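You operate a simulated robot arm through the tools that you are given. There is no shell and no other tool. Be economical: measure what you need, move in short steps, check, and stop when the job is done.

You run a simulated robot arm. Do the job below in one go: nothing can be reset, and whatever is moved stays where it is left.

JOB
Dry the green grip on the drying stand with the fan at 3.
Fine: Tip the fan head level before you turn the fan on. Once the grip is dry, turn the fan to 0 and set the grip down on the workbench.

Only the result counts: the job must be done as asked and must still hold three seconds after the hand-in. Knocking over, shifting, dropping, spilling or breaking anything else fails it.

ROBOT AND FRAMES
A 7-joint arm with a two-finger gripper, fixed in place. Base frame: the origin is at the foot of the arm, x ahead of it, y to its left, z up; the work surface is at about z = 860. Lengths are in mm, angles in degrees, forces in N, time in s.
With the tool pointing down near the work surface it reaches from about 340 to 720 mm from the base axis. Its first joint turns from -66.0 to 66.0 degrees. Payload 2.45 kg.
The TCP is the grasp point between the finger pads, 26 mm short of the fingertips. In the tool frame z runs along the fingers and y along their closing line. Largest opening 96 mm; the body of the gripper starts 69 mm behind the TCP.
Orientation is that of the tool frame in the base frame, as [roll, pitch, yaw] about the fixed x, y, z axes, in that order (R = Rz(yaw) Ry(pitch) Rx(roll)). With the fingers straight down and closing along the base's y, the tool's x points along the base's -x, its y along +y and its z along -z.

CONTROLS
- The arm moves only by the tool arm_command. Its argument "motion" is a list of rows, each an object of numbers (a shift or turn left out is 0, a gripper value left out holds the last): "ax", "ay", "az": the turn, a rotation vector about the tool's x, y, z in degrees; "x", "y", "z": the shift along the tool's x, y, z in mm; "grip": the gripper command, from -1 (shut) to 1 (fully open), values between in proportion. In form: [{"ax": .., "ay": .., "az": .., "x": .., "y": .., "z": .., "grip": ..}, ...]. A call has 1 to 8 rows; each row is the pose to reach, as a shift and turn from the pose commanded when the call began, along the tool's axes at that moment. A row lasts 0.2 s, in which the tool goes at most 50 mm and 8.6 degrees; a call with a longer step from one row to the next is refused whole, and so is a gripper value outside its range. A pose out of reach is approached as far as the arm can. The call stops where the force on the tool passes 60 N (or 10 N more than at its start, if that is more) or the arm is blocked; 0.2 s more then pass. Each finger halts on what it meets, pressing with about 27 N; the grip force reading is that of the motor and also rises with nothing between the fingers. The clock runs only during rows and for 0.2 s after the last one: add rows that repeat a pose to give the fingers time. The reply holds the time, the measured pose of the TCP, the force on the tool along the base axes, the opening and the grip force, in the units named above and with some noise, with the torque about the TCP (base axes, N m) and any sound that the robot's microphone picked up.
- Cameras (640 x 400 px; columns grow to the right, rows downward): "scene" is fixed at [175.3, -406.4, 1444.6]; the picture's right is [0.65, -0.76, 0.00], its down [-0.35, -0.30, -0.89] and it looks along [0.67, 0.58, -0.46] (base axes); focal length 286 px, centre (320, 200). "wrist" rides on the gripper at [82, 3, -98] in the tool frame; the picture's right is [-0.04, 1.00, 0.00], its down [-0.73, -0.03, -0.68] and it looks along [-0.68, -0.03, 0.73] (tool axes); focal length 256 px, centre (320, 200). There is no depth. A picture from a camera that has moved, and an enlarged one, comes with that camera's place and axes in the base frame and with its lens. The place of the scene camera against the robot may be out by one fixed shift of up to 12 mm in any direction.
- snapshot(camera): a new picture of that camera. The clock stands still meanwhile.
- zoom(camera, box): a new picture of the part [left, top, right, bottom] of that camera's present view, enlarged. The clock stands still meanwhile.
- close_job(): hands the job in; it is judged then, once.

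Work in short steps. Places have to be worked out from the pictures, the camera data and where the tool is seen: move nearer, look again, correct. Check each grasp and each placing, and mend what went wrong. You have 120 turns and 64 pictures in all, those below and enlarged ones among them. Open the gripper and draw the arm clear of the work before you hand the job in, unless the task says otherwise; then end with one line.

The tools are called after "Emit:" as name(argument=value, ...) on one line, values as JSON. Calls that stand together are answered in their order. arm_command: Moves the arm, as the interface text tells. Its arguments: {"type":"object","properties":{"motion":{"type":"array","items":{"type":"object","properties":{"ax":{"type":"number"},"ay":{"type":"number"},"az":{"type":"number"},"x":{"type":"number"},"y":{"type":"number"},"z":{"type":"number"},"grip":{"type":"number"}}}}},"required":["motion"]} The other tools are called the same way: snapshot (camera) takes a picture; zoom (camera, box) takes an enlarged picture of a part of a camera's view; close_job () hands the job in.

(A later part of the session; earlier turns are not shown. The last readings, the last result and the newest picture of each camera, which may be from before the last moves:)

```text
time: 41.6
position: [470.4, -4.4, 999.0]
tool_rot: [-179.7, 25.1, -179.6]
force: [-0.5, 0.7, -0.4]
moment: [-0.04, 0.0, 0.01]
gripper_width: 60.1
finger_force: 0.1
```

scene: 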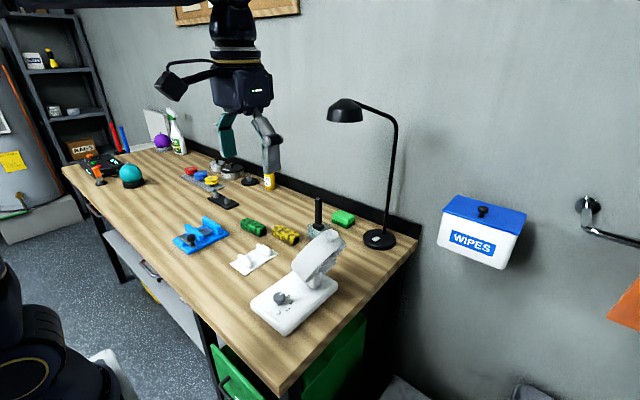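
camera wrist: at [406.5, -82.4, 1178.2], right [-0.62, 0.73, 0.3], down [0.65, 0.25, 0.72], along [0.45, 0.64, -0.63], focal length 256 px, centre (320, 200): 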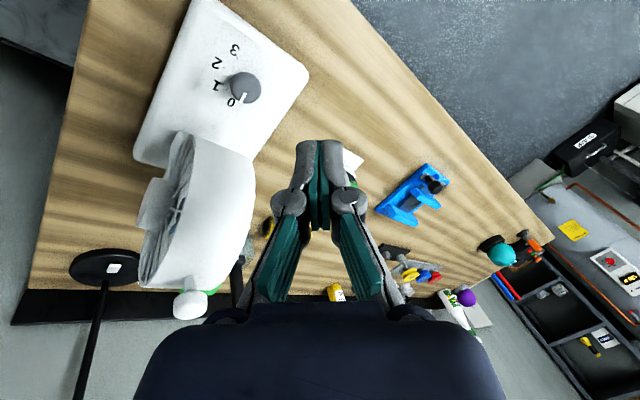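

Back on plan: now rotate 45° about the vertical and look at the knob.

Emit:
arm_command(motion=[{"ax": -3.2, "az": -6.8}, {"ax": -6.4, "az": -13.6}, {"ax": -9.6, "az": -20.4}, {"ax": -12.8, "az": -27.2}, {"ax": -16, "az": -34}, {"ax": -19, "az": -40.8}, {"ax": -19, "az": -40.8}])

Emit:
snapshot(camera="wrist")

```text
time: 43.2
position: [471.5, -2.7, 1000.3]
tool_rot: [-179.8, 24.9, -134.5]
force: [0.1, -0.3, -0.4]
moment: [-0.02, -0.02, -0.02]
gripper_width: 60.0
finger_force: 0.1
```

```text
24 pictures are left
camera wrist: at [387.1, -82.9, 1055.7], right [-0.69, 0.73, 0.01], down [0.28, 0.25, 0.93], along [0.67, 0.64, -0.38], focal length 256 px, centre (320, 200)
```

wrist: 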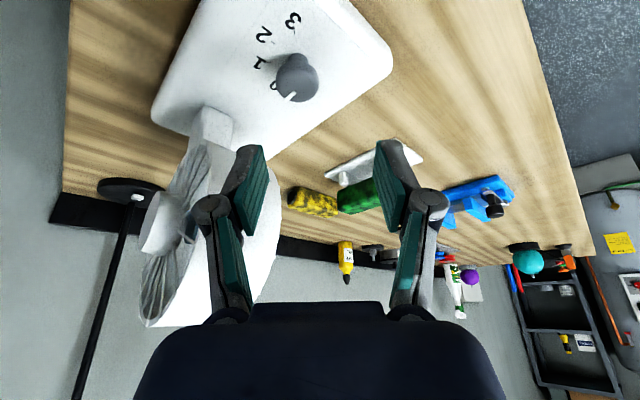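

Knob confirmed at about (497, 1, 905). I align over it and descend to just above.

Emit:
arm_command(motion=[{"x": -12.5, "y": -15.4, "z": 5.9}, {"x": 2, "y": -15.4, "z": 37}, {"x": 10, "y": -15.4, "z": 54}, {"x": 15, "y": -15.4, "z": 64.8}, {"x": 15, "y": -15.4, "z": 64.8}])

Emit:
zoom(camera="wrist", box=[200, 40, 440, 240])

Emit:
zoom(camera="scene", box=[230, 210, 350, 330])

```text
time: 44.4
position: [491.9, -1.1, 936.1]
tool_rot: [-179.8, 24.9, -134.5]
force: [0.1, 0.3, 0.2]
moment: [-0.02, 0.02, 0.01]
gripper_width: 59.9
finger_force: 0.0
```

```text
2.00 times, centred on (320, 140) of wrist
camera zoom: at [408.3, -81.5, 991.1], right [-0.69, 0.73, 0.01], down [0.29, 0.25, 0.92], along [0.67, 0.64, -0.38], focal length 512 px, centre (320, 320)
```

zoom: 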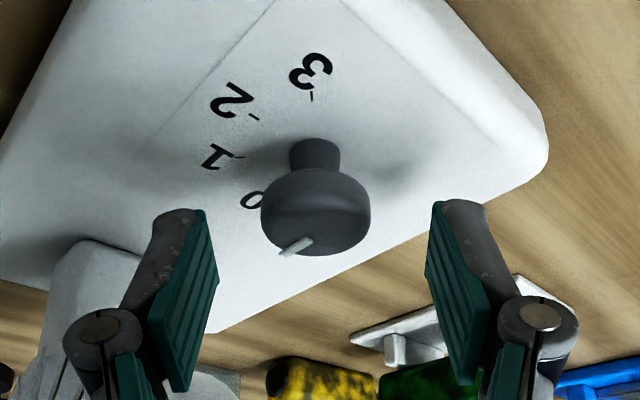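

```text
3.33 times, centred on (290, 270) of scene
camera zoom: at [175.3, -406.4, 1444.6], right [0.65, -0.76, 0.0], down [-0.35, -0.3, -0.89], along [0.67, 0.58, -0.46], focal length 954 px, centre (420, -33)
```

zoom: 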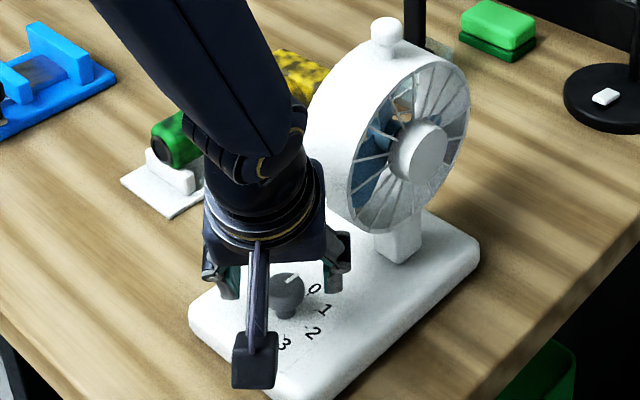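

Centred on the knob. I lower the last 16 mm and close on the cap.

Emit:
arm_command(motion=[{"x": 3.4, "z": 7.2}, {"x": 6.8, "z": 14.5}, {"x": 6.8, "z": 14.5, "grip": -0.2}, {"x": 6.8, "z": 14.5, "grip": -0.6}, {"x": 6.8, "z": 14.5, "grip": -1}, {"x": 6.8, "z": 14.5, "grip": -1}, {"x": 6.8, "z": 14.5, "grip": -1}])

```text
time: 46.0
position: [491.9, -2.9, 918.2]
tool_rot: [-179.7, 25.1, -134.4]
force: [-3.4, 5.5, 12.0]
moment: [0.09, 0.03, 0.02]
gripper_width: 28.6
finger_force: 45.1
```

The cap is gripped. I turn clockwise 68° first, following the knob axis, and check forces.

Emit:
arm_command(motion=[{"x": -0.07, "y": 1.0, "z": 0.03, "ax": 3.6, "az": 7.7}, {"x": -0.27, "y": 2.0, "z": 0.13, "ax": 7.2, "az": 15.4}, {"x": -0.6, "y": 2.9, "z": 0.28, "ax": 10.8, "az": 23.1}, {"x": -1.05, "y": 3.8, "z": 0.5, "ax": 14.4, "az": 30.8}, {"x": -1.62, "y": 4.6, "z": 0.76, "ax": 18, "az": 38.5}, {"x": -2.3, "y": 5.3, "z": 1.07, "ax": 21.6, "az": 46.2}, {"x": -3.0, "y": 5.9, "z": 1.4, "ax": 25.2, "az": 53.9}, {"x": -3.85, "y": 6.3, "z": 1.8, "ax": 28.8, "az": 61.6}])

Emit:
zoom(camera="scene", box=[230, 210, 350, 330])

```text
time: 47.8
position: [490.8, 2.2, 920.0]
tool_rot: [-179.8, 25.1, 157.3]
force: [14.5, -12.8, -16.4]
moment: [-0.06, 0.47, 0.01]
gripper_width: 28.8
finger_force: 44.8
```

```text
3.33 times, centred on (290, 270) of scene
camera zoom: at [176.0, -406.8, 1444.4], right [0.65, -0.76, 0.0], down [-0.35, -0.3, -0.89], along [0.67, 0.58, -0.46], focal length 954 px, centre (420, -33)
```

zoom: 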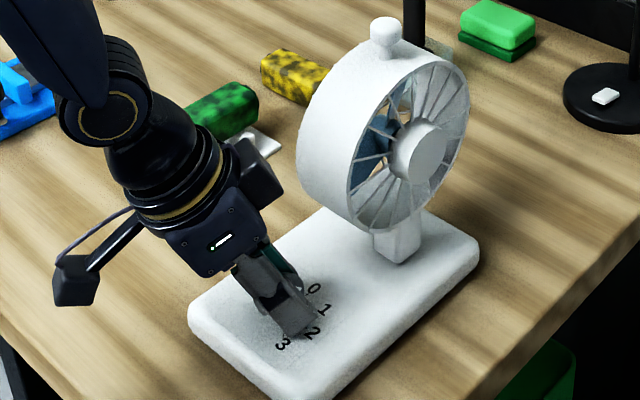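

Turned about 67° with modest side forces and the base unmoved. I continue the remaining 67° with a small centring correction.

Emit:
arm_command(motion=[{"x": -0.57, "y": 0.6, "z": 1.1, "ax": 3.6, "az": 7.7}, {"x": -0.77, "y": 1.6, "z": 1.2, "ax": 7.2, "az": 15.4}, {"x": -1.1, "y": 2.5, "z": 1.4, "ax": 10.8, "az": 23.1}, {"x": -1.55, "y": 3.4, "z": 1.6, "ax": 14.4, "az": 30.8}, {"x": -2.1, "y": 4.2, "z": 1.86, "ax": 18, "az": 38.5}, {"x": -2.8, "y": 4.9, "z": 2.17, "ax": 21.6, "az": 46.2}, {"x": -3.5, "y": 5.5, "z": 2.5, "ax": 25.2, "az": 53.9}, {"x": -4.25, "y": 5.9, "z": 2.85, "ax": 28.4, "az": 60.8}])

Emit:
snapshot(camera="wrist")

Emit:
zoom(camera="scene", box=[230, 210, 350, 330])

```text
time: 49.6
position: [494.9, 4.5, 918.9]
tool_rot: [-179.7, 25.4, 90.2]
force: [-21.3, -20.0, 25.9]
moment: [-0.39, -0.08, 0.28]
gripper_width: 28.8
finger_force: 45.4
```

```text
20 pictures are left
camera wrist: at [498.1, 120.6, 972.9], right [1.0, -0.04, 0.01], down [-0.02, -0.37, 0.93], along [-0.03, -0.93, -0.37], focal length 256 px, centre (320, 200)
```

wrist: 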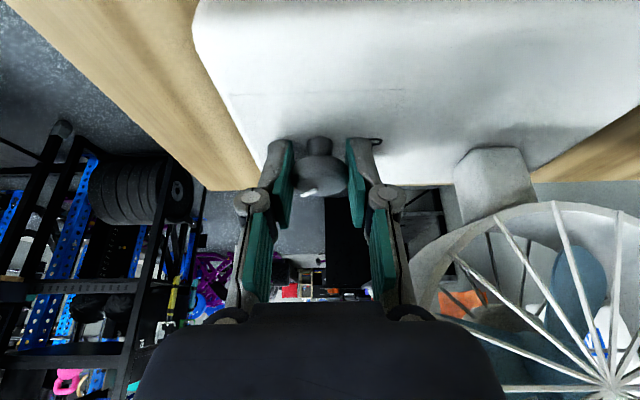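

```text
3.33 times, centred on (290, 270) of scene
camera zoom: at [174.3, -406.9, 1444.6], right [0.65, -0.76, 0.0], down [-0.35, -0.3, -0.89], along [0.67, 0.58, -0.46], focal length 954 px, centre (420, -33)
```

zoom: 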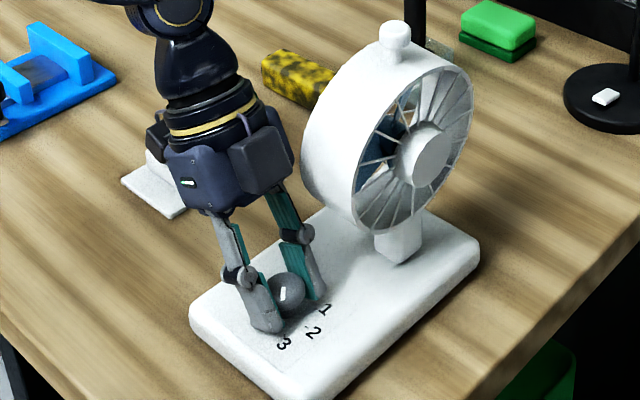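

The knob pointer has moved; I zoom to read it and check the fan head.

Emit:
zoom(camera="scene", box=[290, 200, 390, 290])

Emit:
zoom(camera="scene", box=[285, 280, 345, 330])

```text
4.44 times, centred on (340, 245) of scene
camera zoom: at [174.3, -406.9, 1444.6], right [0.65, -0.76, 0.0], down [-0.35, -0.3, -0.89], along [0.67, 0.58, -0.46], focal length 1272 px, centre (231, 0)
```

zoom: 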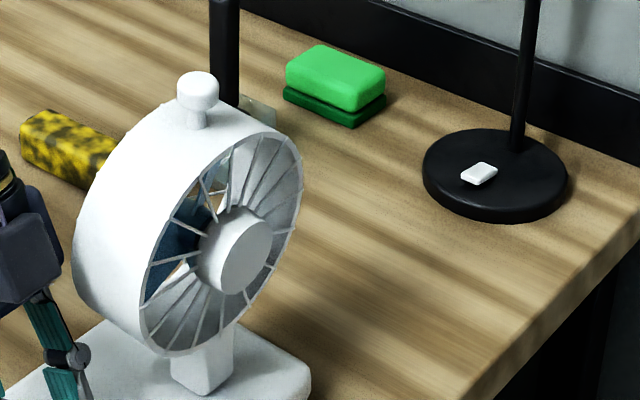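

```text
8.00 times, centred on (315, 305) of scene
camera zoom: at [174.3, -406.9, 1444.6], right [0.65, -0.76, 0.0], down [-0.35, -0.3, -0.89], along [0.67, 0.58, -0.46], focal length 2289 px, centre (360, -640)
```

zoom: 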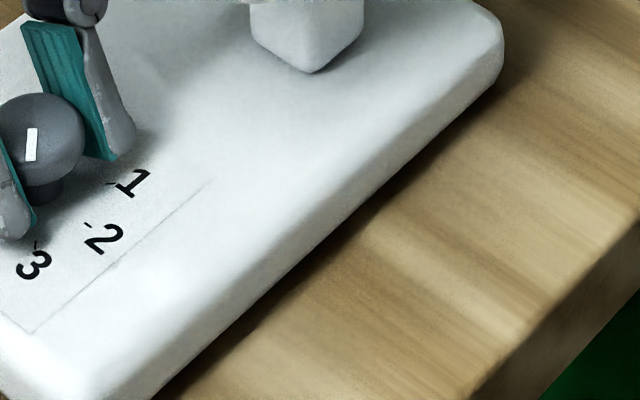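

The turn was about 135°, with the pointer near 3. I release the knob, lift a little and take a fresh look.

Emit:
arm_command(motion=[{"grip": -0.2}, {"grip": 0.1}, {"grip": 0.25}, {"grip": 0.25}, {"x": -8, "z": -18}, {"x": -21, "z": -45}, {"x": -36, "z": -77}, {"x": -36, "z": -77}])

Emit:
snapshot(camera="wrist")

Emit:
zoom(camera="scene", box=[230, 210, 350, 330])

```text
time: 51.4
position: [498.6, 7.0, 1004.5]
tool_rot: [179.9, 25.3, 90.2]
force: [-2.4, 0.1, 0.6]
moment: [0.01, 0.01, -0.05]
gripper_width: 61.1
finger_force: 0.1
```

```text
16 pictures are left
camera wrist: at [500.6, 122.8, 1058.9], right [1.0, -0.03, 0.02], down [-0.03, -0.37, 0.93], along [-0.02, -0.93, -0.37], focal length 256 px, centre (320, 200)
```

wrist: 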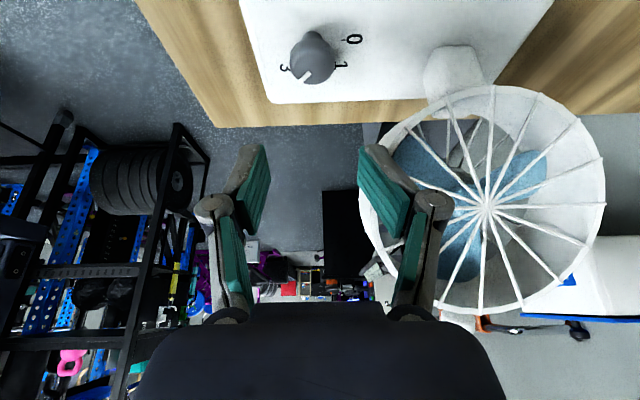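

```text
3.33 times, centred on (290, 270) of scene
camera zoom: at [175.2, -406.4, 1444.7], right [0.65, -0.76, 0.0], down [-0.35, -0.3, -0.89], along [0.67, 0.58, -0.46], focal length 954 px, centre (420, -33)
```

zoom: 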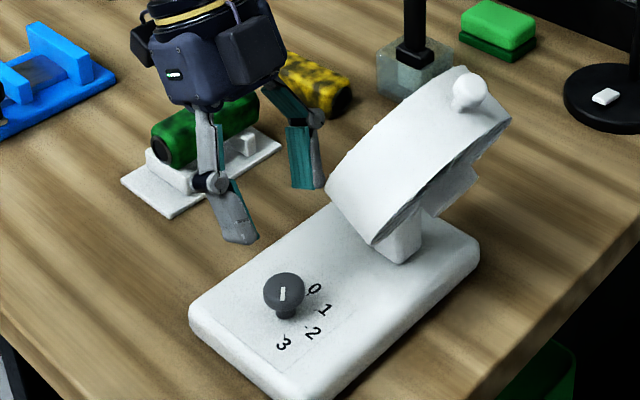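

The scene shows the head tipped back again: one finger evidently pushed it while opening or lifting. I zoom in on the dial to read it before deciding.

Emit:
zoom(camera="wrist", box=[260, 10, 380, 110])

Emit:
zoom(camera="scene", box=[275, 275, 335, 325])

```text
4.00 times, centred on (320, 60) of wrist
camera zoom: at [500.6, 122.8, 1058.9], right [1.0, -0.03, 0.02], down [-0.03, -0.37, 0.93], along [-0.02, -0.93, -0.37], focal length 1024 px, centre (320, 760)
```

zoom: 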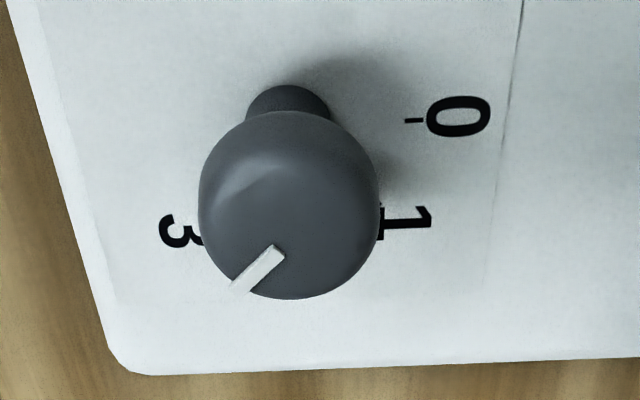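

```text
8.00 times, centred on (305, 300) of scene
camera zoom: at [175.2, -406.4, 1444.7], right [0.65, -0.76, 0.0], down [-0.35, -0.3, -0.89], along [0.67, 0.58, -0.46], focal length 2289 px, centre (440, -600)
```

zoom: 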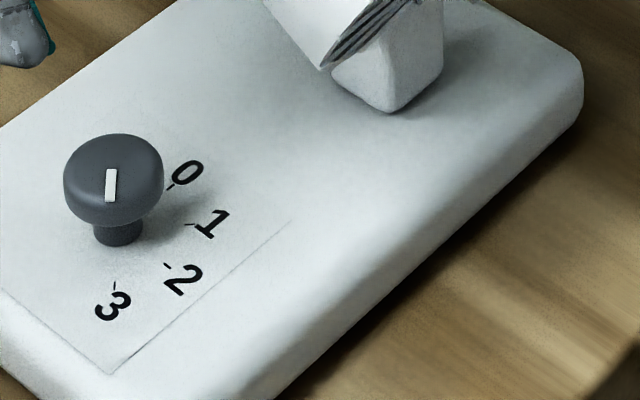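

The dial does read 3, but the head must be level, so I'll switch back to 0, re-level, and turn on again in two shorter turns with the hand kept on the side away from the head. First I rotate the hand to the safe side and narrow the fingers.

Emit:
arm_command(motion=[{"grip": 0.0, "y": -4}, {"y": -7, "ax": -3.4, "az": -7.25}, {"y": -7, "ax": -6.8, "az": -14.5}, {"y": -7, "ax": -10.2, "az": -21.75}, {"y": -7, "ax": -13.5, "az": -29}, {"y": -7, "ax": -16.9, "az": -36.25}, {"y": -7, "ax": -20.3, "az": -43.5}, {"x": 5, "y": -7, "z": 14, "ax": -23.7, "az": -50.7}])

```text
time: 53.2
position: [491.0, 6.9, 987.5]
tool_rot: [-179.9, 25.2, 146.4]
force: [-0.4, -0.5, 0.4]
moment: [-0.02, -0.02, 0.01]
gripper_width: 48.0
finger_force: 0.0
```

Now straight down onto the knob and grip.

Emit:
arm_command(motion=[{"x": 11, "y": -1.7, "z": 26}, {"x": 20, "y": -1.7, "z": 46}, {"x": 26.9, "y": -1.7, "z": 63}, {"x": 26.9, "y": -1.7, "z": 63, "grip": -0.3}, {"x": 26.9, "y": -1.7, "z": 63, "grip": -0.7}, {"x": 26.9, "y": -1.7, "z": 63, "grip": -1}, {"x": 26.9, "y": -1.7, "z": 63, "grip": -1}])

```text
time: 54.8
position: [488.9, 3.2, 920.5]
tool_rot: [-179.8, 25.2, 146.4]
force: [4.8, 5.2, -10.7]
moment: [-0.2, -0.46, 0.02]
gripper_width: 29.0
finger_force: 44.7
```

Gripped; I turn counter-clockwise 68°.

Emit:
arm_command(motion=[{"x": -0.07, "y": -1.0, "z": 0.03, "ax": -3.6, "az": -7.7}, {"x": -0.27, "y": -2.0, "z": 0.13, "ax": -7.2, "az": -15.4}, {"x": -0.6, "y": -2.9, "z": 0.28, "ax": -10.8, "az": -23.1}, {"x": -1.05, "y": -3.8, "z": 0.5, "ax": -14.4, "az": -30.8}, {"x": -1.62, "y": -4.6, "z": 0.76, "ax": -18, "az": -38.5}, {"x": -2.3, "y": -5.3, "z": 1.07, "ax": -21.6, "az": -46.2}, {"x": -3.0, "y": -5.9, "z": 1.4, "ax": -25.2, "az": -53.9}, {"x": -3.8, "y": -6.3, "z": 1.8, "ax": -28.6, "az": -61.2}])

```text
time: 56.6
position: [489.9, -4.3, 920.2]
tool_rot: [-179.8, 24.9, -145.9]
force: [-24.8, 3.8, 13.7]
moment: [0.64, -0.35, 0.13]
gripper_width: 28.6
finger_force: 45.2
```

I open the fingers around the knob without lifting, and swing back 68° for the second bite.

Emit:
arm_command(motion=[{"grip": -0.2}, {"grip": 0.0}, {"grip": 0.0}])

Emit:
arm_command(motion=[{"x": -0.07, "y": 1.0, "z": 0.03, "ax": 3.6, "az": 7.7}, {"x": -0.27, "y": 2.0, "z": 0.13, "ax": 7.2, "az": 15.4}, {"x": -0.6, "y": 2.9, "z": 0.28, "ax": 10.8, "az": 23.1}, {"x": -1.05, "y": 3.8, "z": 0.5, "ax": 14.4, "az": 30.8}, {"x": -1.62, "y": 4.6, "z": 0.76, "ax": 18, "az": 38.5}, {"x": -2.3, "y": 5.3, "z": 1.07, "ax": 21.6, "az": 46.2}, {"x": -3.0, "y": 5.9, "z": 1.4, "ax": 25.2, "az": 53.9}, {"x": -3.8, "y": 6.3, "z": 1.8, "ax": 28.6, "az": 61.2}])

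Emit:
arm_command(motion=[{"grip": -0.3}, {"grip": -0.7}, {"grip": -1}, {"grip": -1}])

```text
time: 57.4
position: [492.6, -4.6, 920.7]
tool_rot: [-179.7, 25.0, -146.1]
force: [-0.4, -0.3, -0.2]
moment: [0.01, -0.01, 0.01]
gripper_width: 48.1
finger_force: 0.1
```

```text
time: 59.2
position: [490.7, 2.9, 920.6]
tool_rot: [180.0, 25.2, 146.1]
force: [0.6, 0.1, 0.0]
moment: [0.0, -0.01, -0.01]
gripper_width: 48.2
finger_force: 0.2
```

```text
time: 60.2
position: [490.8, 1.1, 920.2]
tool_rot: [-179.9, 25.3, 146.4]
force: [3.6, 5.6, -2.1]
moment: [0.07, -0.06, 0.02]
gripper_width: 28.8
finger_force: 44.8
```

Second counter-clockwise bite, back to 0.

Emit:
arm_command(motion=[{"x": -0.07, "y": -1.0, "z": 0.03, "ax": -3.6, "az": -7.7}, {"x": -0.27, "y": -2.0, "z": 0.13, "ax": -7.2, "az": -15.4}, {"x": -0.6, "y": -2.9, "z": 0.28, "ax": -10.8, "az": -23.1}, {"x": -1.05, "y": -3.8, "z": 0.5, "ax": -14.4, "az": -30.8}, {"x": -1.62, "y": -4.6, "z": 0.76, "ax": -18, "az": -38.5}, {"x": -2.3, "y": -5.3, "z": 1.07, "ax": -21.6, "az": -46.2}, {"x": -3.0, "y": -5.9, "z": 1.4, "ax": -25.2, "az": -53.9}, {"x": -3.8, "y": -6.3, "z": 1.8, "ax": -28.6, "az": -61.2}])

Emit:
arm_command(motion=[{"grip": -0.2}, {"grip": 0.0}, {"grip": 0.0}, {"x": -10.6, "z": -22.6}, {"x": -25, "z": -54}, {"x": -46, "z": -95}, {"x": -66, "z": -135}, {"x": -85, "z": -170}])

Emit:
snapshot(camera="scene")

```text
time: 62.0
position: [491.0, -3.6, 920.4]
tool_rot: [-179.8, 25.1, -145.8]
force: [1.6, 19.9, 10.8]
moment: [0.97, -0.7, 0.02]
gripper_width: 28.5
finger_force: 44.8
```

```text
time: 63.8
position: [495.8, -0.6, 1109.3]
tool_rot: [-179.8, 25.1, -146.0]
force: [-0.6, 0.0, -0.2]
moment: [-0.02, 0.0, -0.02]
gripper_width: 48.1
finger_force: 0.0
```

```text
12 pictures are left
```

scene: 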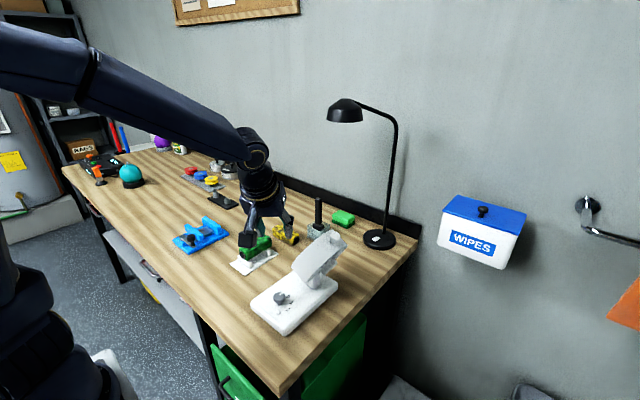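

The dial has been turned back and everything else is in place. Now I repeat the levelling: hand to yaw 180°, then pitched 47° behind the ball, using the earlier push path.

Emit:
arm_command(motion=[{"x": 9, "y": -9, "z": -11, "ax": 3.4, "az": 7.3, "grip": -0.5}, {"x": 19, "y": -18, "z": -23, "ax": 6.8, "az": 14.6, "grip": -1}, {"x": 29, "y": -27, "z": -34, "ax": 10.2, "az": 21.9}, {"x": 38.6, "y": -35.8, "z": -45.6, "ax": 13.6, "az": 29.2}, {"x": 38.6, "y": -35.8, "z": -45.6, "ax": 14.4, "az": 30.8}])

Emit:
arm_command(motion=[{"y": -20, "ay": -8}, {"y": -41, "ay": -16}, {"y": -62, "ay": -22}, {"y": -62, "ay": -22, "x": -15, "z": 15}])

```text
time: 65.0
position: [471.0, -62.6, 1135.7]
tool_rot: [-179.8, 25.2, 179.8]
force: [-0.6, -0.6, -0.4]
moment: [0.0, 0.03, 0.01]
gripper_width: 0.0
finger_force: 27.4
```

```text
time: 66.0
position: [489.1, -122.1, 1126.6]
tool_rot: [-179.8, 47.2, -180.0]
force: [-0.5, -0.3, 1.4]
moment: [0.0, 0.0, 0.0]
gripper_width: 0.1
finger_force: 26.5
```

Move forward to behind the ball and check with one picture.

Emit:
arm_command(motion=[{"x": -14, "z": 30}, {"x": -28, "z": 60}, {"x": -41, "z": 88.9}, {"x": -41, "z": 88.9}])

Emit:
snapshot(camera="wrist")

```text
time: 67.0
position: [583.9, -121.8, 1097.2]
tool_rot: [-179.7, 47.1, 180.0]
force: [-0.1, 0.7, -0.2]
moment: [-0.02, -0.01, 0.03]
gripper_width: 0.1
finger_force: 27.0
```

```text
11 pictures are left
camera wrist: at [455.3, -118.3, 1104.9], right [0.03, 1.0, 0.03], down [0.0, -0.03, 1.0], along [1.0, -0.03, 0.0], focal length 256 px, centre (320, 200)
```

wrist: 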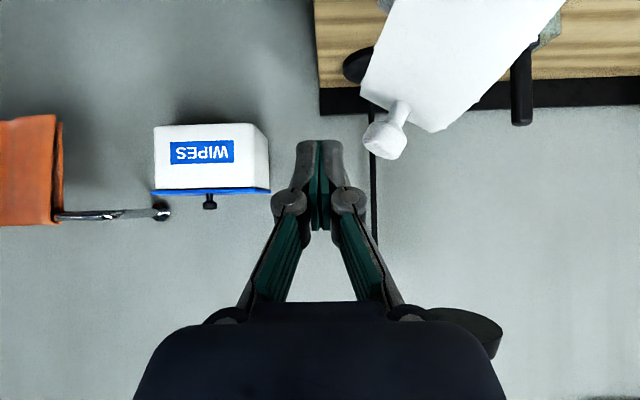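

Well placed. I push along +y with a slight rise, in two calls, to the previously level position.

Emit:
arm_command(motion=[{"y": 8}, {"y": 14}, {"y": 19, "x": -0.7, "z": -0.7}, {"y": 24, "x": -1.5, "z": -1.4}, {"y": 29, "x": -2.2, "z": -2.1}, {"y": 34, "x": -2.9, "z": -2.7}, {"y": 39, "x": -3.6, "z": -3.4}, {"y": 44, "x": -4.4, "z": -4.1}])

Emit:
arm_command(motion=[{"y": 6, "x": -0.7, "z": -0.7}, {"y": 12, "x": -1.4, "z": -1.3}, {"y": 18, "x": -2.1, "z": -2}, {"y": 24, "x": -2.8, "z": -2.6}, {"y": 29, "x": -3.2, "z": -3}, {"y": 34, "x": -3.2, "z": -3}, {"y": 38, "x": -3.2, "z": -3}, {"y": 41, "x": -3.2, "z": -3}])

```text
time: 68.8
position: [583.4, -78.5, 1103.3]
tool_rot: [-179.8, 47.1, -179.8]
force: [-0.1, -0.8, 0.7]
moment: [-0.01, -0.01, 0.01]
gripper_width: 0.0
finger_force: 26.9
```

```text
time: 70.6
position: [583.1, -39.2, 1107.1]
tool_rot: [-179.7, 47.1, -179.9]
force: [0.4, -1.2, -1.3]
moment: [0.01, -0.03, 0.01]
gripper_width: 0.0
finger_force: 27.0
```

I add a final 3 mm, then back off the same way as before and check side-on.

Emit:
arm_command(motion=[{"y": 1.5}, {"y": 3}, {"y": 3}, {"y": -8}])

Emit:
arm_command(motion=[{"y": -6, "x": -15, "z": -15}, {"x": 15, "z": -50, "y": -4}, {"x": 45, "z": -85}, {"x": 70, "z": -112}])

Emit:
zoom(camera="wrist", box=[280, 0, 440, 180])

```text
time: 71.6
position: [583.0, -46.7, 1107.2]
tool_rot: [-179.7, 47.0, -179.9]
force: [0.0, 0.9, -0.8]
moment: [0.03, 0.02, -0.01]
gripper_width: 0.0
finger_force: 27.4
```

```text
time: 72.6
position: [453.9, -42.2, 1134.0]
tool_rot: [-179.7, 47.1, 180.0]
force: [1.2, -0.4, 0.3]
moment: [0.03, 0.01, -0.01]
gripper_width: 0.0
finger_force: 26.7
```

```text
2.22 times, centred on (360, 90) of wrist
camera zoom: at [325.8, -41.3, 1141.4], right [0.03, 1.0, 0.03], down [0.0, -0.03, 1.0], along [1.0, -0.03, 0.0], focal length 569 px, centre (231, 444)
```

zoom: 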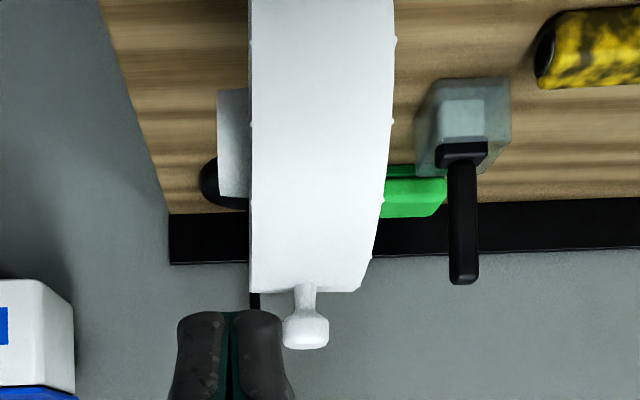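

About 1.8° remains by this view. I go back and push 4 mm further, then retreat.

Emit:
arm_command(motion=[{"x": -25, "z": 27}, {"x": -55, "z": 62, "y": -4}, {"x": -85, "z": 97, "y": -4}, {"x": -70, "z": 112}, {"y": 6, "x": -70, "z": 112}, {"y": 11, "x": -70, "z": 112}, {"y": 13, "x": -70, "z": 112}, {"y": 15, "x": -70, "z": 112}])

Emit:
arm_command(motion=[{"y": -11}, {"y": -17, "x": -15, "z": -15}, {"x": 15, "z": -50, "y": -15}, {"x": 45, "z": -85, "y": -11}, {"x": 70, "z": -112, "y": -11}])

Emit:
zoom(camera="wrist", box=[280, 0, 440, 180])

```text
time: 74.4
position: [583.0, -31.4, 1108.3]
tool_rot: [-179.6, 47.1, 180.0]
force: [1.5, -2.8, 0.0]
moment: [-0.03, -0.04, -0.08]
gripper_width: 0.0
finger_force: 26.9
```

```text
time: 75.6
position: [449.9, -43.4, 1132.7]
tool_rot: [-179.8, 47.1, -179.9]
force: [0.5, 0.2, -0.9]
moment: [0.01, -0.04, 0.02]
gripper_width: 0.2
finger_force: 26.5
```

```text
2.22 times, centred on (360, 90) of wrist
camera zoom: at [323.2, -38.9, 1140.4], right [0.03, 1.0, 0.03], down [0.0, -0.03, 1.0], along [1.0, -0.03, 0.0], focal length 569 px, centre (231, 444)
```

zoom: 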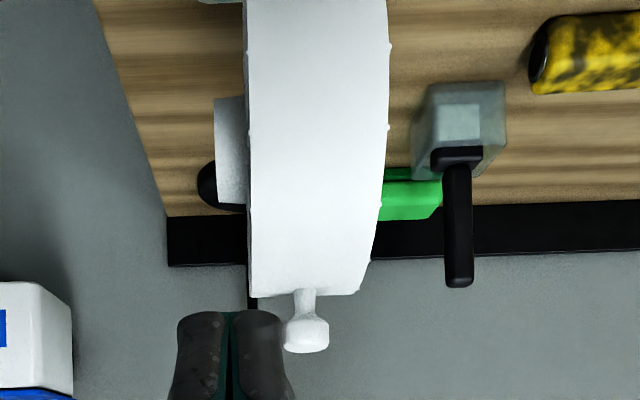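

The head is level within about 1°. I return to the knob: first untilt to 25°, then yaw to the first bite and open the fingers to 48 mm.

Emit:
arm_command(motion=[{"x": 8, "y": 13, "z": 15, "ay": 8}, {"x": 18, "y": 26, "z": 33, "ay": 16}, {"x": 30, "y": 40, "z": 55.5, "ay": 22}, {"x": 30, "y": 40, "z": 55.5, "ay": 22}])

Emit:
arm_command(motion=[{"x": 4, "z": 18, "ax": -2.9, "az": -6.2, "grip": -0.5}, {"x": 8, "z": 37, "ax": -5.8, "az": -12.4, "grip": 0}, {"x": 12, "z": 56, "ax": -8.7, "az": -18.6, "grip": 0}, {"x": 16, "z": 75, "ax": -11.5, "az": -24.7, "grip": 0}, {"x": 19.7, "z": 93.4, "ax": -14.4, "az": -30.8, "grip": 0}, {"x": 19.7, "z": 93.4, "ax": -14.4, "az": -30.8, "grip": 0}])

```text
time: 76.6
position: [471.9, -0.1, 1070.8]
tool_rot: [-179.7, 25.0, 180.0]
force: [-0.3, 0.1, 0.0]
moment: [0.0, 0.0, 0.04]
gripper_width: 0.0
finger_force: 27.1
```

```text
time: 78.0
position: [494.9, -2.6, 981.2]
tool_rot: [-179.8, 25.0, -145.9]
force: [0.1, 0.0, -0.5]
moment: [-0.01, 0.03, -0.02]
gripper_width: 47.9
finger_force: 0.0
```

Lower onto the knob and grip.

Emit:
arm_command(motion=[{"x": 10, "z": 20}, {"x": 20, "z": 40}, {"x": 27, "z": 54.1}, {"x": 27, "z": 54.1, "grip": -0.3}, {"x": 27, "z": 54.1, "grip": -0.7}, {"x": 27, "z": 54.1, "grip": -1}, {"x": 27, "z": 54.1, "grip": -1}])

```text
time: 79.6
position: [492.1, -1.8, 918.5]
tool_rot: [-179.9, 25.1, -145.9]
force: [-3.8, 12.1, 7.7]
moment: [0.23, -0.09, 0.04]
gripper_width: 28.6
finger_force: 44.5
```

Gripped. First clockwise bite of 68°.

Emit:
arm_command(motion=[{"x": -0.07, "y": 1.0, "z": 0.03, "ax": 3.6, "az": 7.7}, {"x": -0.27, "y": 2.0, "z": 0.13, "ax": 7.2, "az": 15.4}, {"x": -0.6, "y": 2.9, "z": 0.28, "ax": 10.8, "az": 23.1}, {"x": -1.05, "y": 3.8, "z": 0.5, "ax": 14.4, "az": 30.8}, {"x": -1.62, "y": 4.6, "z": 0.76, "ax": 18, "az": 38.5}, {"x": -2.3, "y": 5.3, "z": 1.07, "ax": 21.6, "az": 46.2}, {"x": -3.0, "y": 5.9, "z": 1.4, "ax": 25.2, "az": 53.9}, {"x": -3.8, "y": 6.3, "z": 1.8, "ax": 28.6, "az": 61.2}])

Emit:
arm_command(motion=[{"grip": -0.2}, {"grip": 0.0}, {"grip": 0.0}])

Emit:
arm_command(motion=[{"x": -0.07, "y": -1.0, "z": 0.03, "ax": -3.6, "az": -7.7}, {"x": -0.27, "y": -2.0, "z": 0.13, "ax": -7.2, "az": -15.4}, {"x": -0.6, "y": -2.9, "z": 0.28, "ax": -10.8, "az": -23.1}, {"x": -1.05, "y": -3.8, "z": 0.5, "ax": -14.4, "az": -30.8}, {"x": -1.62, "y": -4.6, "z": 0.76, "ax": -18, "az": -38.5}, {"x": -2.3, "y": -5.3, "z": 1.07, "ax": -21.6, "az": -46.2}, {"x": -3.0, "y": -5.9, "z": 1.4, "ax": -25.2, "az": -53.9}, {"x": -3.8, "y": -6.3, "z": 1.8, "ax": -28.6, "az": -61.2}])

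Emit:
arm_command(motion=[{"grip": -0.3}, {"grip": -0.7}, {"grip": -1}, {"grip": -1}])

```text
time: 81.4
position: [492.5, 1.5, 920.3]
tool_rot: [-179.6, 25.1, 146.1]
force: [-9.5, -13.5, -24.2]
moment: [-0.27, 0.08, -0.02]
gripper_width: 28.6
finger_force: 45.2
```

```text
time: 82.2
position: [494.7, 4.3, 920.7]
tool_rot: [-179.9, 25.2, 146.3]
force: [0.6, 0.3, 0.9]
moment: [-0.01, 0.01, -0.03]
gripper_width: 48.1
finger_force: 0.1
```

```text
time: 84.0
position: [495.0, -4.5, 917.8]
tool_rot: [-179.7, 25.0, -145.8]
force: [0.4, -1.4, 0.3]
moment: [0.01, 0.0, 0.0]
gripper_width: 48.0
finger_force: 0.1
```

```text
time: 85.0
position: [493.4, -1.8, 919.6]
tool_rot: [-179.9, 24.8, -146.0]
force: [-12.2, 22.2, 7.2]
moment: [0.33, 0.15, 0.09]
gripper_width: 28.5
finger_force: 44.9
```

Second clockwise bite to reach 3.

Emit:
arm_command(motion=[{"x": -0.07, "y": 1.0, "z": 0.03, "ax": 3.6, "az": 7.7}, {"x": -0.27, "y": 2.0, "z": 0.13, "ax": 7.2, "az": 15.4}, {"x": -0.6, "y": 2.9, "z": 0.28, "ax": 10.8, "az": 23.1}, {"x": -1.05, "y": 3.8, "z": 0.5, "ax": 14.4, "az": 30.8}, {"x": -1.62, "y": 4.6, "z": 0.76, "ax": 18, "az": 38.5}, {"x": -2.3, "y": 5.3, "z": 1.07, "ax": 21.6, "az": 46.2}, {"x": -3.0, "y": 5.9, "z": 1.4, "ax": 25.2, "az": 53.9}, {"x": -3.8, "y": 6.3, "z": 1.8, "ax": 28.6, "az": 61.2}])

Emit:
arm_command(motion=[{"grip": -0.2}, {"grip": 0.0}, {"grip": 0.0}])

Emit:
zoom(camera="scene", box=[230, 210, 350, 330])

```text
time: 86.8
position: [493.1, 1.6, 918.2]
tool_rot: [-179.8, 25.3, 146.0]
force: [-15.5, -17.9, 0.9]
moment: [-0.54, 0.15, -0.05]
gripper_width: 28.5
finger_force: 45.0
```

```text
time: 87.6
position: [494.6, 5.0, 919.3]
tool_rot: [-179.9, 25.3, 146.4]
force: [0.8, -0.4, -0.2]
moment: [0.0, 0.0, 0.02]
gripper_width: 48.0
finger_force: 0.0
```

```text
3.33 times, centred on (290, 270) of scene
camera zoom: at [175.3, -406.4, 1444.6], right [0.65, -0.76, 0.0], down [-0.35, -0.3, -0.89], along [0.67, 0.58, -0.46], focal length 954 px, centre (420, -33)
```

zoom: 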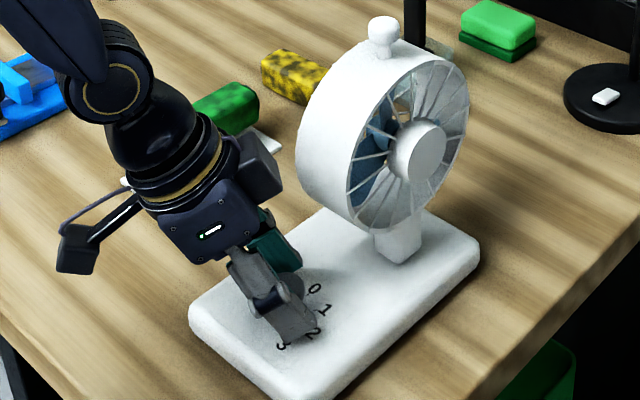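

The head stayed level. I lift straight up and away from the airflow, then read the dial.

Emit:
arm_command(motion=[{"x": -10, "z": -22}, {"x": -20, "z": -44}, {"x": -17, "y": -10, "z": -70}, {"x": -14, "y": -20, "z": -105}, {"x": -10, "y": -33, "z": -139}, {"x": -10, "y": -33, "z": -139}])

Emit:
snapshot(camera="scene")

```text
time: 89.0
position: [432.8, 3.4, 1049.0]
tool_rot: [-179.8, 25.2, 146.3]
force: [0.5, -0.2, 0.4]
moment: [0.05, 0.0, 0.01]
gripper_width: 48.0
finger_force: 0.1
```

```text
7 pictures are left
```

scene: 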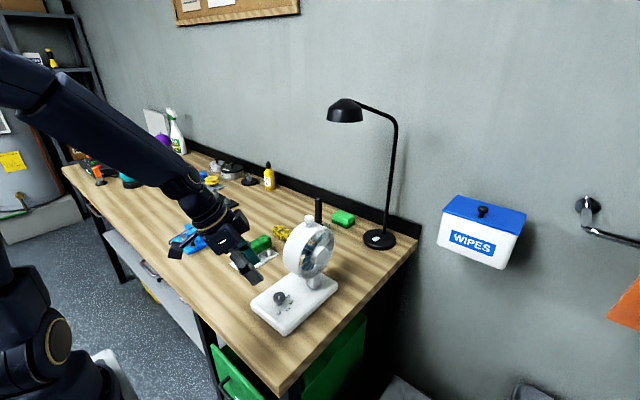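

I wait a few seconds for drying, then zoom on dial and grip together.

Emit:
arm_command(motion=[{"x": 0}, {"x": 0}, {"x": 0}, {"x": 0}, {"x": 0}, {"x": 0}, {"x": 0}, {"x": 0}])

Emit:
arm_command(motion=[{"x": 0}, {"x": 0}, {"x": 0}, {"x": 0}, {"x": 0}, {"x": 0}, {"x": 0}, {"x": 0}])

Emit:
arm_command(motion=[{"x": 0}, {"x": 0}, {"x": 0}, {"x": 0}, {"x": 0}, {"x": 0}, {"x": 0}, {"x": 0}])

Emit:
zoom(camera="scene", box=[240, 220, 340, 320])

```text
time: 90.8
position: [433.1, 3.1, 1049.2]
tool_rot: [-179.9, 25.2, 146.3]
force: [0.7, 0.4, -0.5]
moment: [0.01, -0.02, 0.0]
gripper_width: 48.3
finger_force: 0.0
```

```text
time: 92.6
position: [433.6, 3.4, 1048.9]
tool_rot: [-179.8, 25.3, 146.4]
force: [-0.3, -0.4, 0.3]
moment: [-0.01, -0.02, 0.02]
gripper_width: 48.1
finger_force: 0.0
```

```text
time: 94.4
position: [434.1, 3.4, 1049.2]
tool_rot: [-179.8, 25.1, 146.3]
force: [-0.4, 0.6, 0.3]
moment: [0.0, -0.04, 0.02]
gripper_width: 47.8
finger_force: 0.1
```

```text
4.00 times, centred on (290, 270) of scene
camera zoom: at [175.3, -406.4, 1444.6], right [0.65, -0.76, 0.0], down [-0.35, -0.3, -0.89], along [0.67, 0.58, -0.46], focal length 1145 px, centre (440, -80)
```

zoom: 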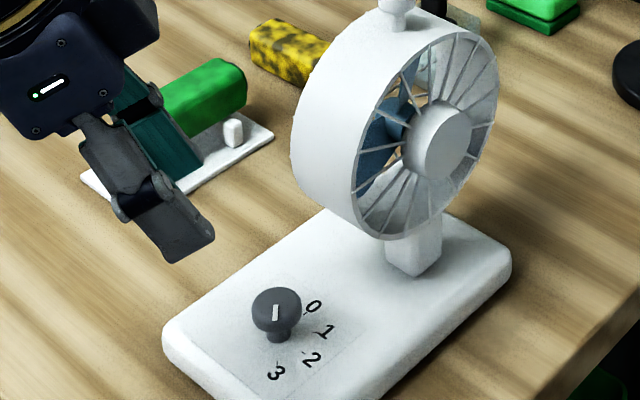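

Dial at 3, head level, and the dark wet patches are almost gone. I wait longer to be sure.

Emit:
arm_command(motion=[{"x": 0}, {"x": 0}, {"x": 0}, {"x": 0}, {"x": 0}, {"x": 0}, {"x": 0}, {"x": 0}])

Emit:
arm_command(motion=[{"x": 0}, {"x": 0}, {"x": 0}, {"x": 0}, {"x": 0}, {"x": 0}, {"x": 0}, {"x": 0}])

Emit:
arm_command(motion=[{"x": 0}, {"x": 0}, {"x": 0}, {"x": 0}, {"x": 0}, {"x": 0}, {"x": 0}, {"x": 0}])

Emit:
arm_command(motion=[{"x": 0}, {"x": 0}, {"x": 0}, {"x": 0}, {"x": 0}, {"x": 0}, {"x": 0}, {"x": 0}])

Emit:
arm_command(motion=[{"x": 0}, {"x": 0}, {"x": 0}, {"x": 0}, {"x": 0}, {"x": 0}, {"x": 0}, {"x": 0}])

Emit:
zoom(camera="scene", box=[240, 220, 340, 320])

```text
time: 96.2
position: [433.8, 4.2, 1049.6]
tool_rot: [-179.7, 25.2, 146.3]
force: [-0.2, 0.4, -0.6]
moment: [0.0, 0.01, 0.01]
gripper_width: 48.1
finger_force: 0.1
```

```text
time: 98.0
position: [433.7, 3.6, 1049.0]
tool_rot: [-179.7, 25.3, 146.3]
force: [0.4, -1.1, -0.3]
moment: [0.03, 0.05, 0.03]
gripper_width: 48.0
finger_force: 0.0
```

```text
time: 99.8
position: [433.1, 3.9, 1049.3]
tool_rot: [-179.7, 25.2, 146.4]
force: [0.0, -0.1, 0.1]
moment: [0.0, 0.02, 0.0]
gripper_width: 48.2
finger_force: 0.1
```

```text
time: 101.6
position: [434.9, 3.2, 1049.1]
tool_rot: [-179.7, 25.2, 146.3]
force: [0.4, -0.3, 0.1]
moment: [0.03, -0.01, -0.03]
gripper_width: 48.0
finger_force: 0.1
```

```text
time: 103.4
position: [433.4, 3.0, 1049.2]
tool_rot: [-179.8, 25.2, 146.4]
force: [0.2, 0.5, -0.2]
moment: [-0.02, -0.06, 0.0]
gripper_width: 48.1
finger_force: 0.0
```

```text
4.00 times, centred on (290, 270) of scene
camera zoom: at [175.3, -406.4, 1444.6], right [0.65, -0.76, 0.0], down [-0.35, -0.3, -0.89], along [0.67, 0.58, -0.46], focal length 1145 px, centre (440, -80)
```

zoom: 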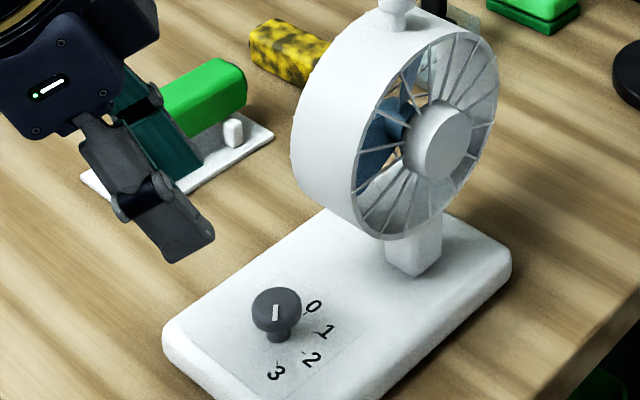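

The grip is uniformly green, dry. Now I retrace to the knob and grip it.

Emit:
arm_command(motion=[{"x": -4, "y": 13, "z": 34}, {"x": -7, "y": 23, "z": 69}, {"x": -10, "y": 32, "z": 95}, {"x": 0, "y": 32, "z": 117}, {"x": 10, "y": 32, "z": 139}, {"x": 10, "y": 32, "z": 139}])

Emit:
arm_command(motion=[{"grip": -0.3}, {"grip": -0.7}, {"grip": -1}, {"grip": -1}])

```text
time: 104.8
position: [493.6, 1.9, 919.7]
tool_rot: [-179.8, 25.2, 146.3]
force: [-0.6, 0.6, 0.8]
moment: [0.0, -0.03, -0.01]
gripper_width: 48.1
finger_force: 0.0
```

```text
time: 105.8
position: [493.8, 0.8, 920.5]
tool_rot: [-179.6, 25.1, 146.3]
force: [-5.2, -10.8, 1.8]
moment: [-0.15, 0.08, -0.01]
gripper_width: 28.6
finger_force: 45.1
```

Counter-clockwise, first bite, reposition, and grip again.

Emit:
arm_command(motion=[{"x": -0.07, "y": -1.0, "z": 0.03, "ax": -3.6, "az": -7.7}, {"x": -0.27, "y": -2.0, "z": 0.13, "ax": -7.2, "az": -15.4}, {"x": -0.6, "y": -2.9, "z": 0.28, "ax": -10.8, "az": -23.1}, {"x": -1.05, "y": -3.8, "z": 0.5, "ax": -14.4, "az": -30.8}, {"x": -1.62, "y": -4.6, "z": 0.76, "ax": -18, "az": -38.5}, {"x": -2.3, "y": -5.3, "z": 1.07, "ax": -21.6, "az": -46.2}, {"x": -3.0, "y": -5.9, "z": 1.4, "ax": -25.2, "az": -53.9}, {"x": -3.8, "y": -6.3, "z": 1.8, "ax": -28.6, "az": -61.2}])

Emit:
arm_command(motion=[{"grip": -0.2}, {"grip": 0.0}, {"grip": 0.0}])

Emit:
arm_command(motion=[{"x": -0.07, "y": 1.0, "z": 0.03, "ax": 3.6, "az": 7.7}, {"x": -0.27, "y": 2.0, "z": 0.13, "ax": 7.2, "az": 15.4}, {"x": -0.6, "y": 2.9, "z": 0.28, "ax": 10.8, "az": 23.1}, {"x": -1.05, "y": 3.8, "z": 0.5, "ax": 14.4, "az": 30.8}, {"x": -1.62, "y": 4.6, "z": 0.76, "ax": 18, "az": 38.5}, {"x": -2.3, "y": 5.3, "z": 1.07, "ax": 21.6, "az": 46.2}, {"x": -3.0, "y": 5.9, "z": 1.4, "ax": 25.2, "az": 53.9}, {"x": -3.8, "y": 6.3, "z": 1.8, "ax": 28.6, "az": 61.2}])

Emit:
arm_command(motion=[{"grip": -0.3}, {"grip": -0.7}, {"grip": -1}, {"grip": -1}])

Emit:
arm_command(motion=[{"x": -0.07, "y": -1.0, "z": 0.03, "ax": -3.6, "az": -7.7}, {"x": -0.27, "y": -2.0, "z": 0.13, "ax": -7.2, "az": -15.4}, {"x": -0.6, "y": -2.9, "z": 0.28, "ax": -10.8, "az": -23.1}, {"x": -1.05, "y": -3.8, "z": 0.5, "ax": -14.4, "az": -30.8}, {"x": -1.62, "y": -4.6, "z": 0.76, "ax": -18, "az": -38.5}, {"x": -2.3, "y": -5.3, "z": 1.07, "ax": -21.6, "az": -46.2}, {"x": -3.0, "y": -5.9, "z": 1.4, "ax": -25.2, "az": -53.9}, {"x": -3.8, "y": -6.3, "z": 1.8, "ax": -28.6, "az": -61.2}])

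```text
time: 107.6
position: [493.7, -1.5, 920.7]
tool_rot: [-179.7, 25.4, -145.5]
force: [-7.0, 22.1, 25.2]
moment: [0.77, -0.36, -0.02]
gripper_width: 28.8
finger_force: 45.0
```

```text
time: 108.4
position: [494.0, -5.4, 918.5]
tool_rot: [-179.8, 25.0, -146.0]
force: [-0.9, -0.8, -0.2]
moment: [0.01, 0.03, 0.03]
gripper_width: 48.0
finger_force: 0.0
```

```text
time: 110.2
position: [493.7, 3.5, 920.5]
tool_rot: [-179.8, 25.2, 146.2]
force: [-0.4, -0.5, 0.0]
moment: [-0.01, 0.01, -0.02]
gripper_width: 47.8
finger_force: 0.0
```

```text
time: 111.2
position: [493.2, 1.1, 919.5]
tool_rot: [-179.7, 25.2, 146.2]
force: [-8.6, -14.9, 5.7]
moment: [-0.18, 0.19, -0.08]
gripper_width: 28.8
finger_force: 44.7
```

```text
time: 113.0
position: [492.6, -1.6, 919.9]
tool_rot: [-180.0, 25.1, -145.6]
force: [-2.4, 27.0, 0.1]
moment: [0.61, -0.33, -0.47]
gripper_width: 28.7
finger_force: 45.1
```

Release, lift, and move up and back; then verify the dial.

Emit:
arm_command(motion=[{"grip": -0.2}, {"grip": 0.0}, {"grip": 0.2}, {"x": -10.6, "z": -22.6, "grip": 0.2}, {"x": -25, "z": -54}, {"x": -42, "z": -90}, {"x": -55, "z": -118}, {"x": -55, "z": -118}])

Emit:
arm_command(motion=[{"ax": 3.4, "az": 7.3, "grip": 0.4}, {"ax": 6.8, "az": 14.6}, {"ax": 10.2, "az": 21.9}, {"ax": 13.6, "az": 29.2}, {"ax": 14.4, "az": 30.8}])

Emit:
arm_command(motion=[{"y": 40}, {"y": 80}, {"y": 120}, {"y": 160}, {"y": 200}, {"y": 209}, {"y": 209}])

Emit:
zoom(camera="scene", box=[220, 210, 340, 320])

```text
time: 114.8
position: [495.4, -2.8, 1048.5]
tool_rot: [-179.9, 25.0, -146.0]
force: [-0.5, -0.3, 0.2]
moment: [-0.02, 0.04, 0.02]
gripper_width: 57.5
finger_force: 0.1
```

```text
time: 116.0
position: [494.3, -4.5, 1049.8]
tool_rot: [-179.8, 25.0, 179.8]
force: [0.0, 0.2, 1.0]
moment: [0.0, 0.0, 0.03]
gripper_width: 67.2
finger_force: 0.2
```

```text
time: 117.6
position: [495.0, 205.7, 1046.2]
tool_rot: [-179.8, 25.0, -180.0]
force: [1.0, 0.1, 0.4]
moment: [0.0, -0.04, 0.0]
gripper_width: 67.0
finger_force: 0.1
```

```text
3.64 times, centred on (280, 265) of scene
camera zoom: at [175.3, -406.4, 1444.6], right [0.65, -0.76, 0.0], down [-0.35, -0.3, -0.89], along [0.67, 0.58, -0.46], focal length 1040 px, centre (466, -36)
```

zoom: 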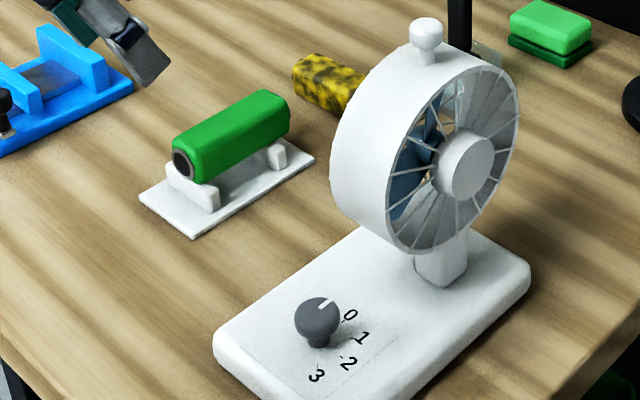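

The dial is back at 0 and the grip is dry. I approach the grip along the same line I left it and close.

Emit:
arm_command(motion=[{"x": -15, "z": 25}, {"x": -15, "z": 65}, {"x": -15, "z": 105}, {"x": -15, "z": 130}, {"x": -15, "z": 141}, {"x": -15, "z": 141}])

Emit:
snapshot(camera="wrist")

```text
time: 119.0
position: [566.0, 203.7, 927.2]
tool_rot: [-179.8, 25.1, 179.9]
force: [-0.3, 0.1, -0.2]
moment: [0.01, -0.02, -0.01]
gripper_width: 67.0
finger_force: 0.1
```

```text
3 pictures are left
camera wrist: at [450.3, 206.9, 982.0], right [0.04, 1.0, 0.01], down [0.38, -0.03, 0.93], along [0.93, -0.03, -0.38], focal length 256 px, centre (320, 200)
```

wrist: 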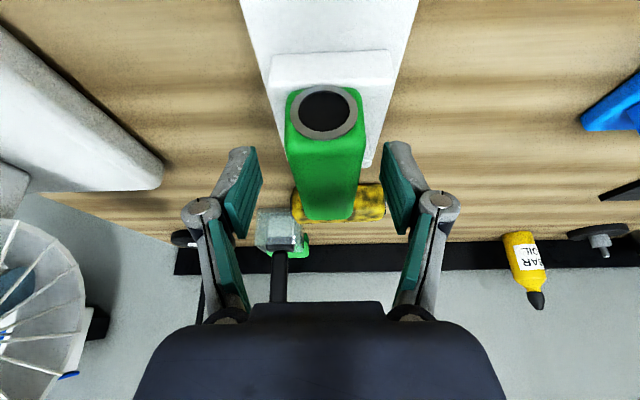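

Nearly centred; I trim 2 mm in y and 4 mm down and close.

Emit:
arm_command(motion=[{"x": 1.6, "y": 2, "z": 3.4}, {"x": 1.6, "y": 2, "z": 3.4, "grip": 0.0}, {"x": 1.6, "y": 2, "z": 3.4, "grip": -0.3}, {"x": 1.6, "y": 2, "z": 3.4, "grip": -0.7}, {"x": 1.6, "y": 2, "z": 3.4, "grip": -1}, {"x": 1.6, "y": 2, "z": 3.4, "grip": -1}])

```text
time: 120.4
position: [566.4, 206.2, 923.9]
tool_rot: [-179.8, 25.0, 179.8]
force: [0.1, 2.0, 2.2]
moment: [0.03, -0.02, 0.04]
gripper_width: 35.0
finger_force: 27.1
```

Gripped at 35 mm. I lift 70 mm and carry it to the clear bench spot between the stand and the blue jig (y ≈ 310).

Emit:
arm_command(motion=[{"x": -8.5, "z": -18}, {"x": -29.6, "z": -63.4}, {"x": -23, "y": 35, "z": -66}, {"x": -17, "y": 70, "z": -69}, {"x": -11.5, "y": 104, "z": -72}, {"x": -11.5, "y": 104, "z": -72}])

Emit:
snapshot(camera="scene")

```text
time: 121.8
position: [548.3, 311.4, 992.5]
tool_rot: [-179.8, 25.1, 179.9]
force: [0.0, 0.7, -0.6]
moment: [0.04, 0.03, 0.0]
gripper_width: 35.3
finger_force: 26.4
```

```text
2 pictures are left
```

scene: 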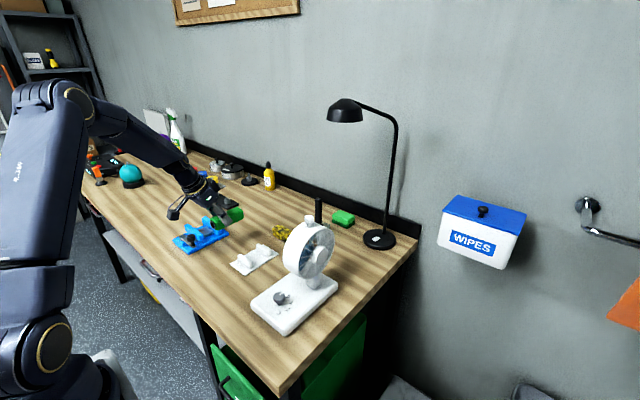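

Held and over clear bench. Lower to just above the surface, then creep to contact.

Emit:
arm_command(motion=[{"x": 15, "z": 32}, {"x": 28, "z": 60}, {"x": 35, "z": 75}, {"x": 38, "z": 81.5}, {"x": 38, "z": 81.5}])

Emit:
arm_command(motion=[{"x": 0.8, "z": 1.8}, {"x": 0.8, "z": 1.8}])

```text
time: 123.0
position: [547.7, 309.2, 903.4]
tool_rot: [-179.8, 25.2, 179.9]
force: [0.2, -0.3, -0.9]
moment: [0.04, 0.02, -0.02]
gripper_width: 35.3
finger_force: 27.1
```

```text
time: 123.6
position: [548.2, 310.3, 903.0]
tool_rot: [-179.9, 25.1, 180.0]
force: [0.7, 0.3, -0.7]
moment: [0.0, 0.01, 0.0]
gripper_width: 35.2
finger_force: 26.7
```

Still free at 902; creep on by 2 mm, twice.

Emit:
arm_command(motion=[{"x": 0.8, "z": 1.8}, {"x": 0.8, "z": 1.8}])

Emit:
arm_command(motion=[{"x": 0.7, "z": 1.5}, {"x": 0.7, "z": 1.5}])

```text
time: 124.2
position: [547.5, 310.0, 900.4]
tool_rot: [-179.7, 25.1, 179.9]
force: [0.6, -0.1, -0.9]
moment: [-0.02, 0.0, -0.03]
gripper_width: 35.2
finger_force: 27.4
```

```text
time: 124.8
position: [547.8, 310.2, 898.0]
tool_rot: [-179.8, 25.1, -180.0]
force: [0.2, 0.0, -0.3]
moment: [0.02, 0.02, 0.0]
gripper_width: 35.0
finger_force: 26.8
```

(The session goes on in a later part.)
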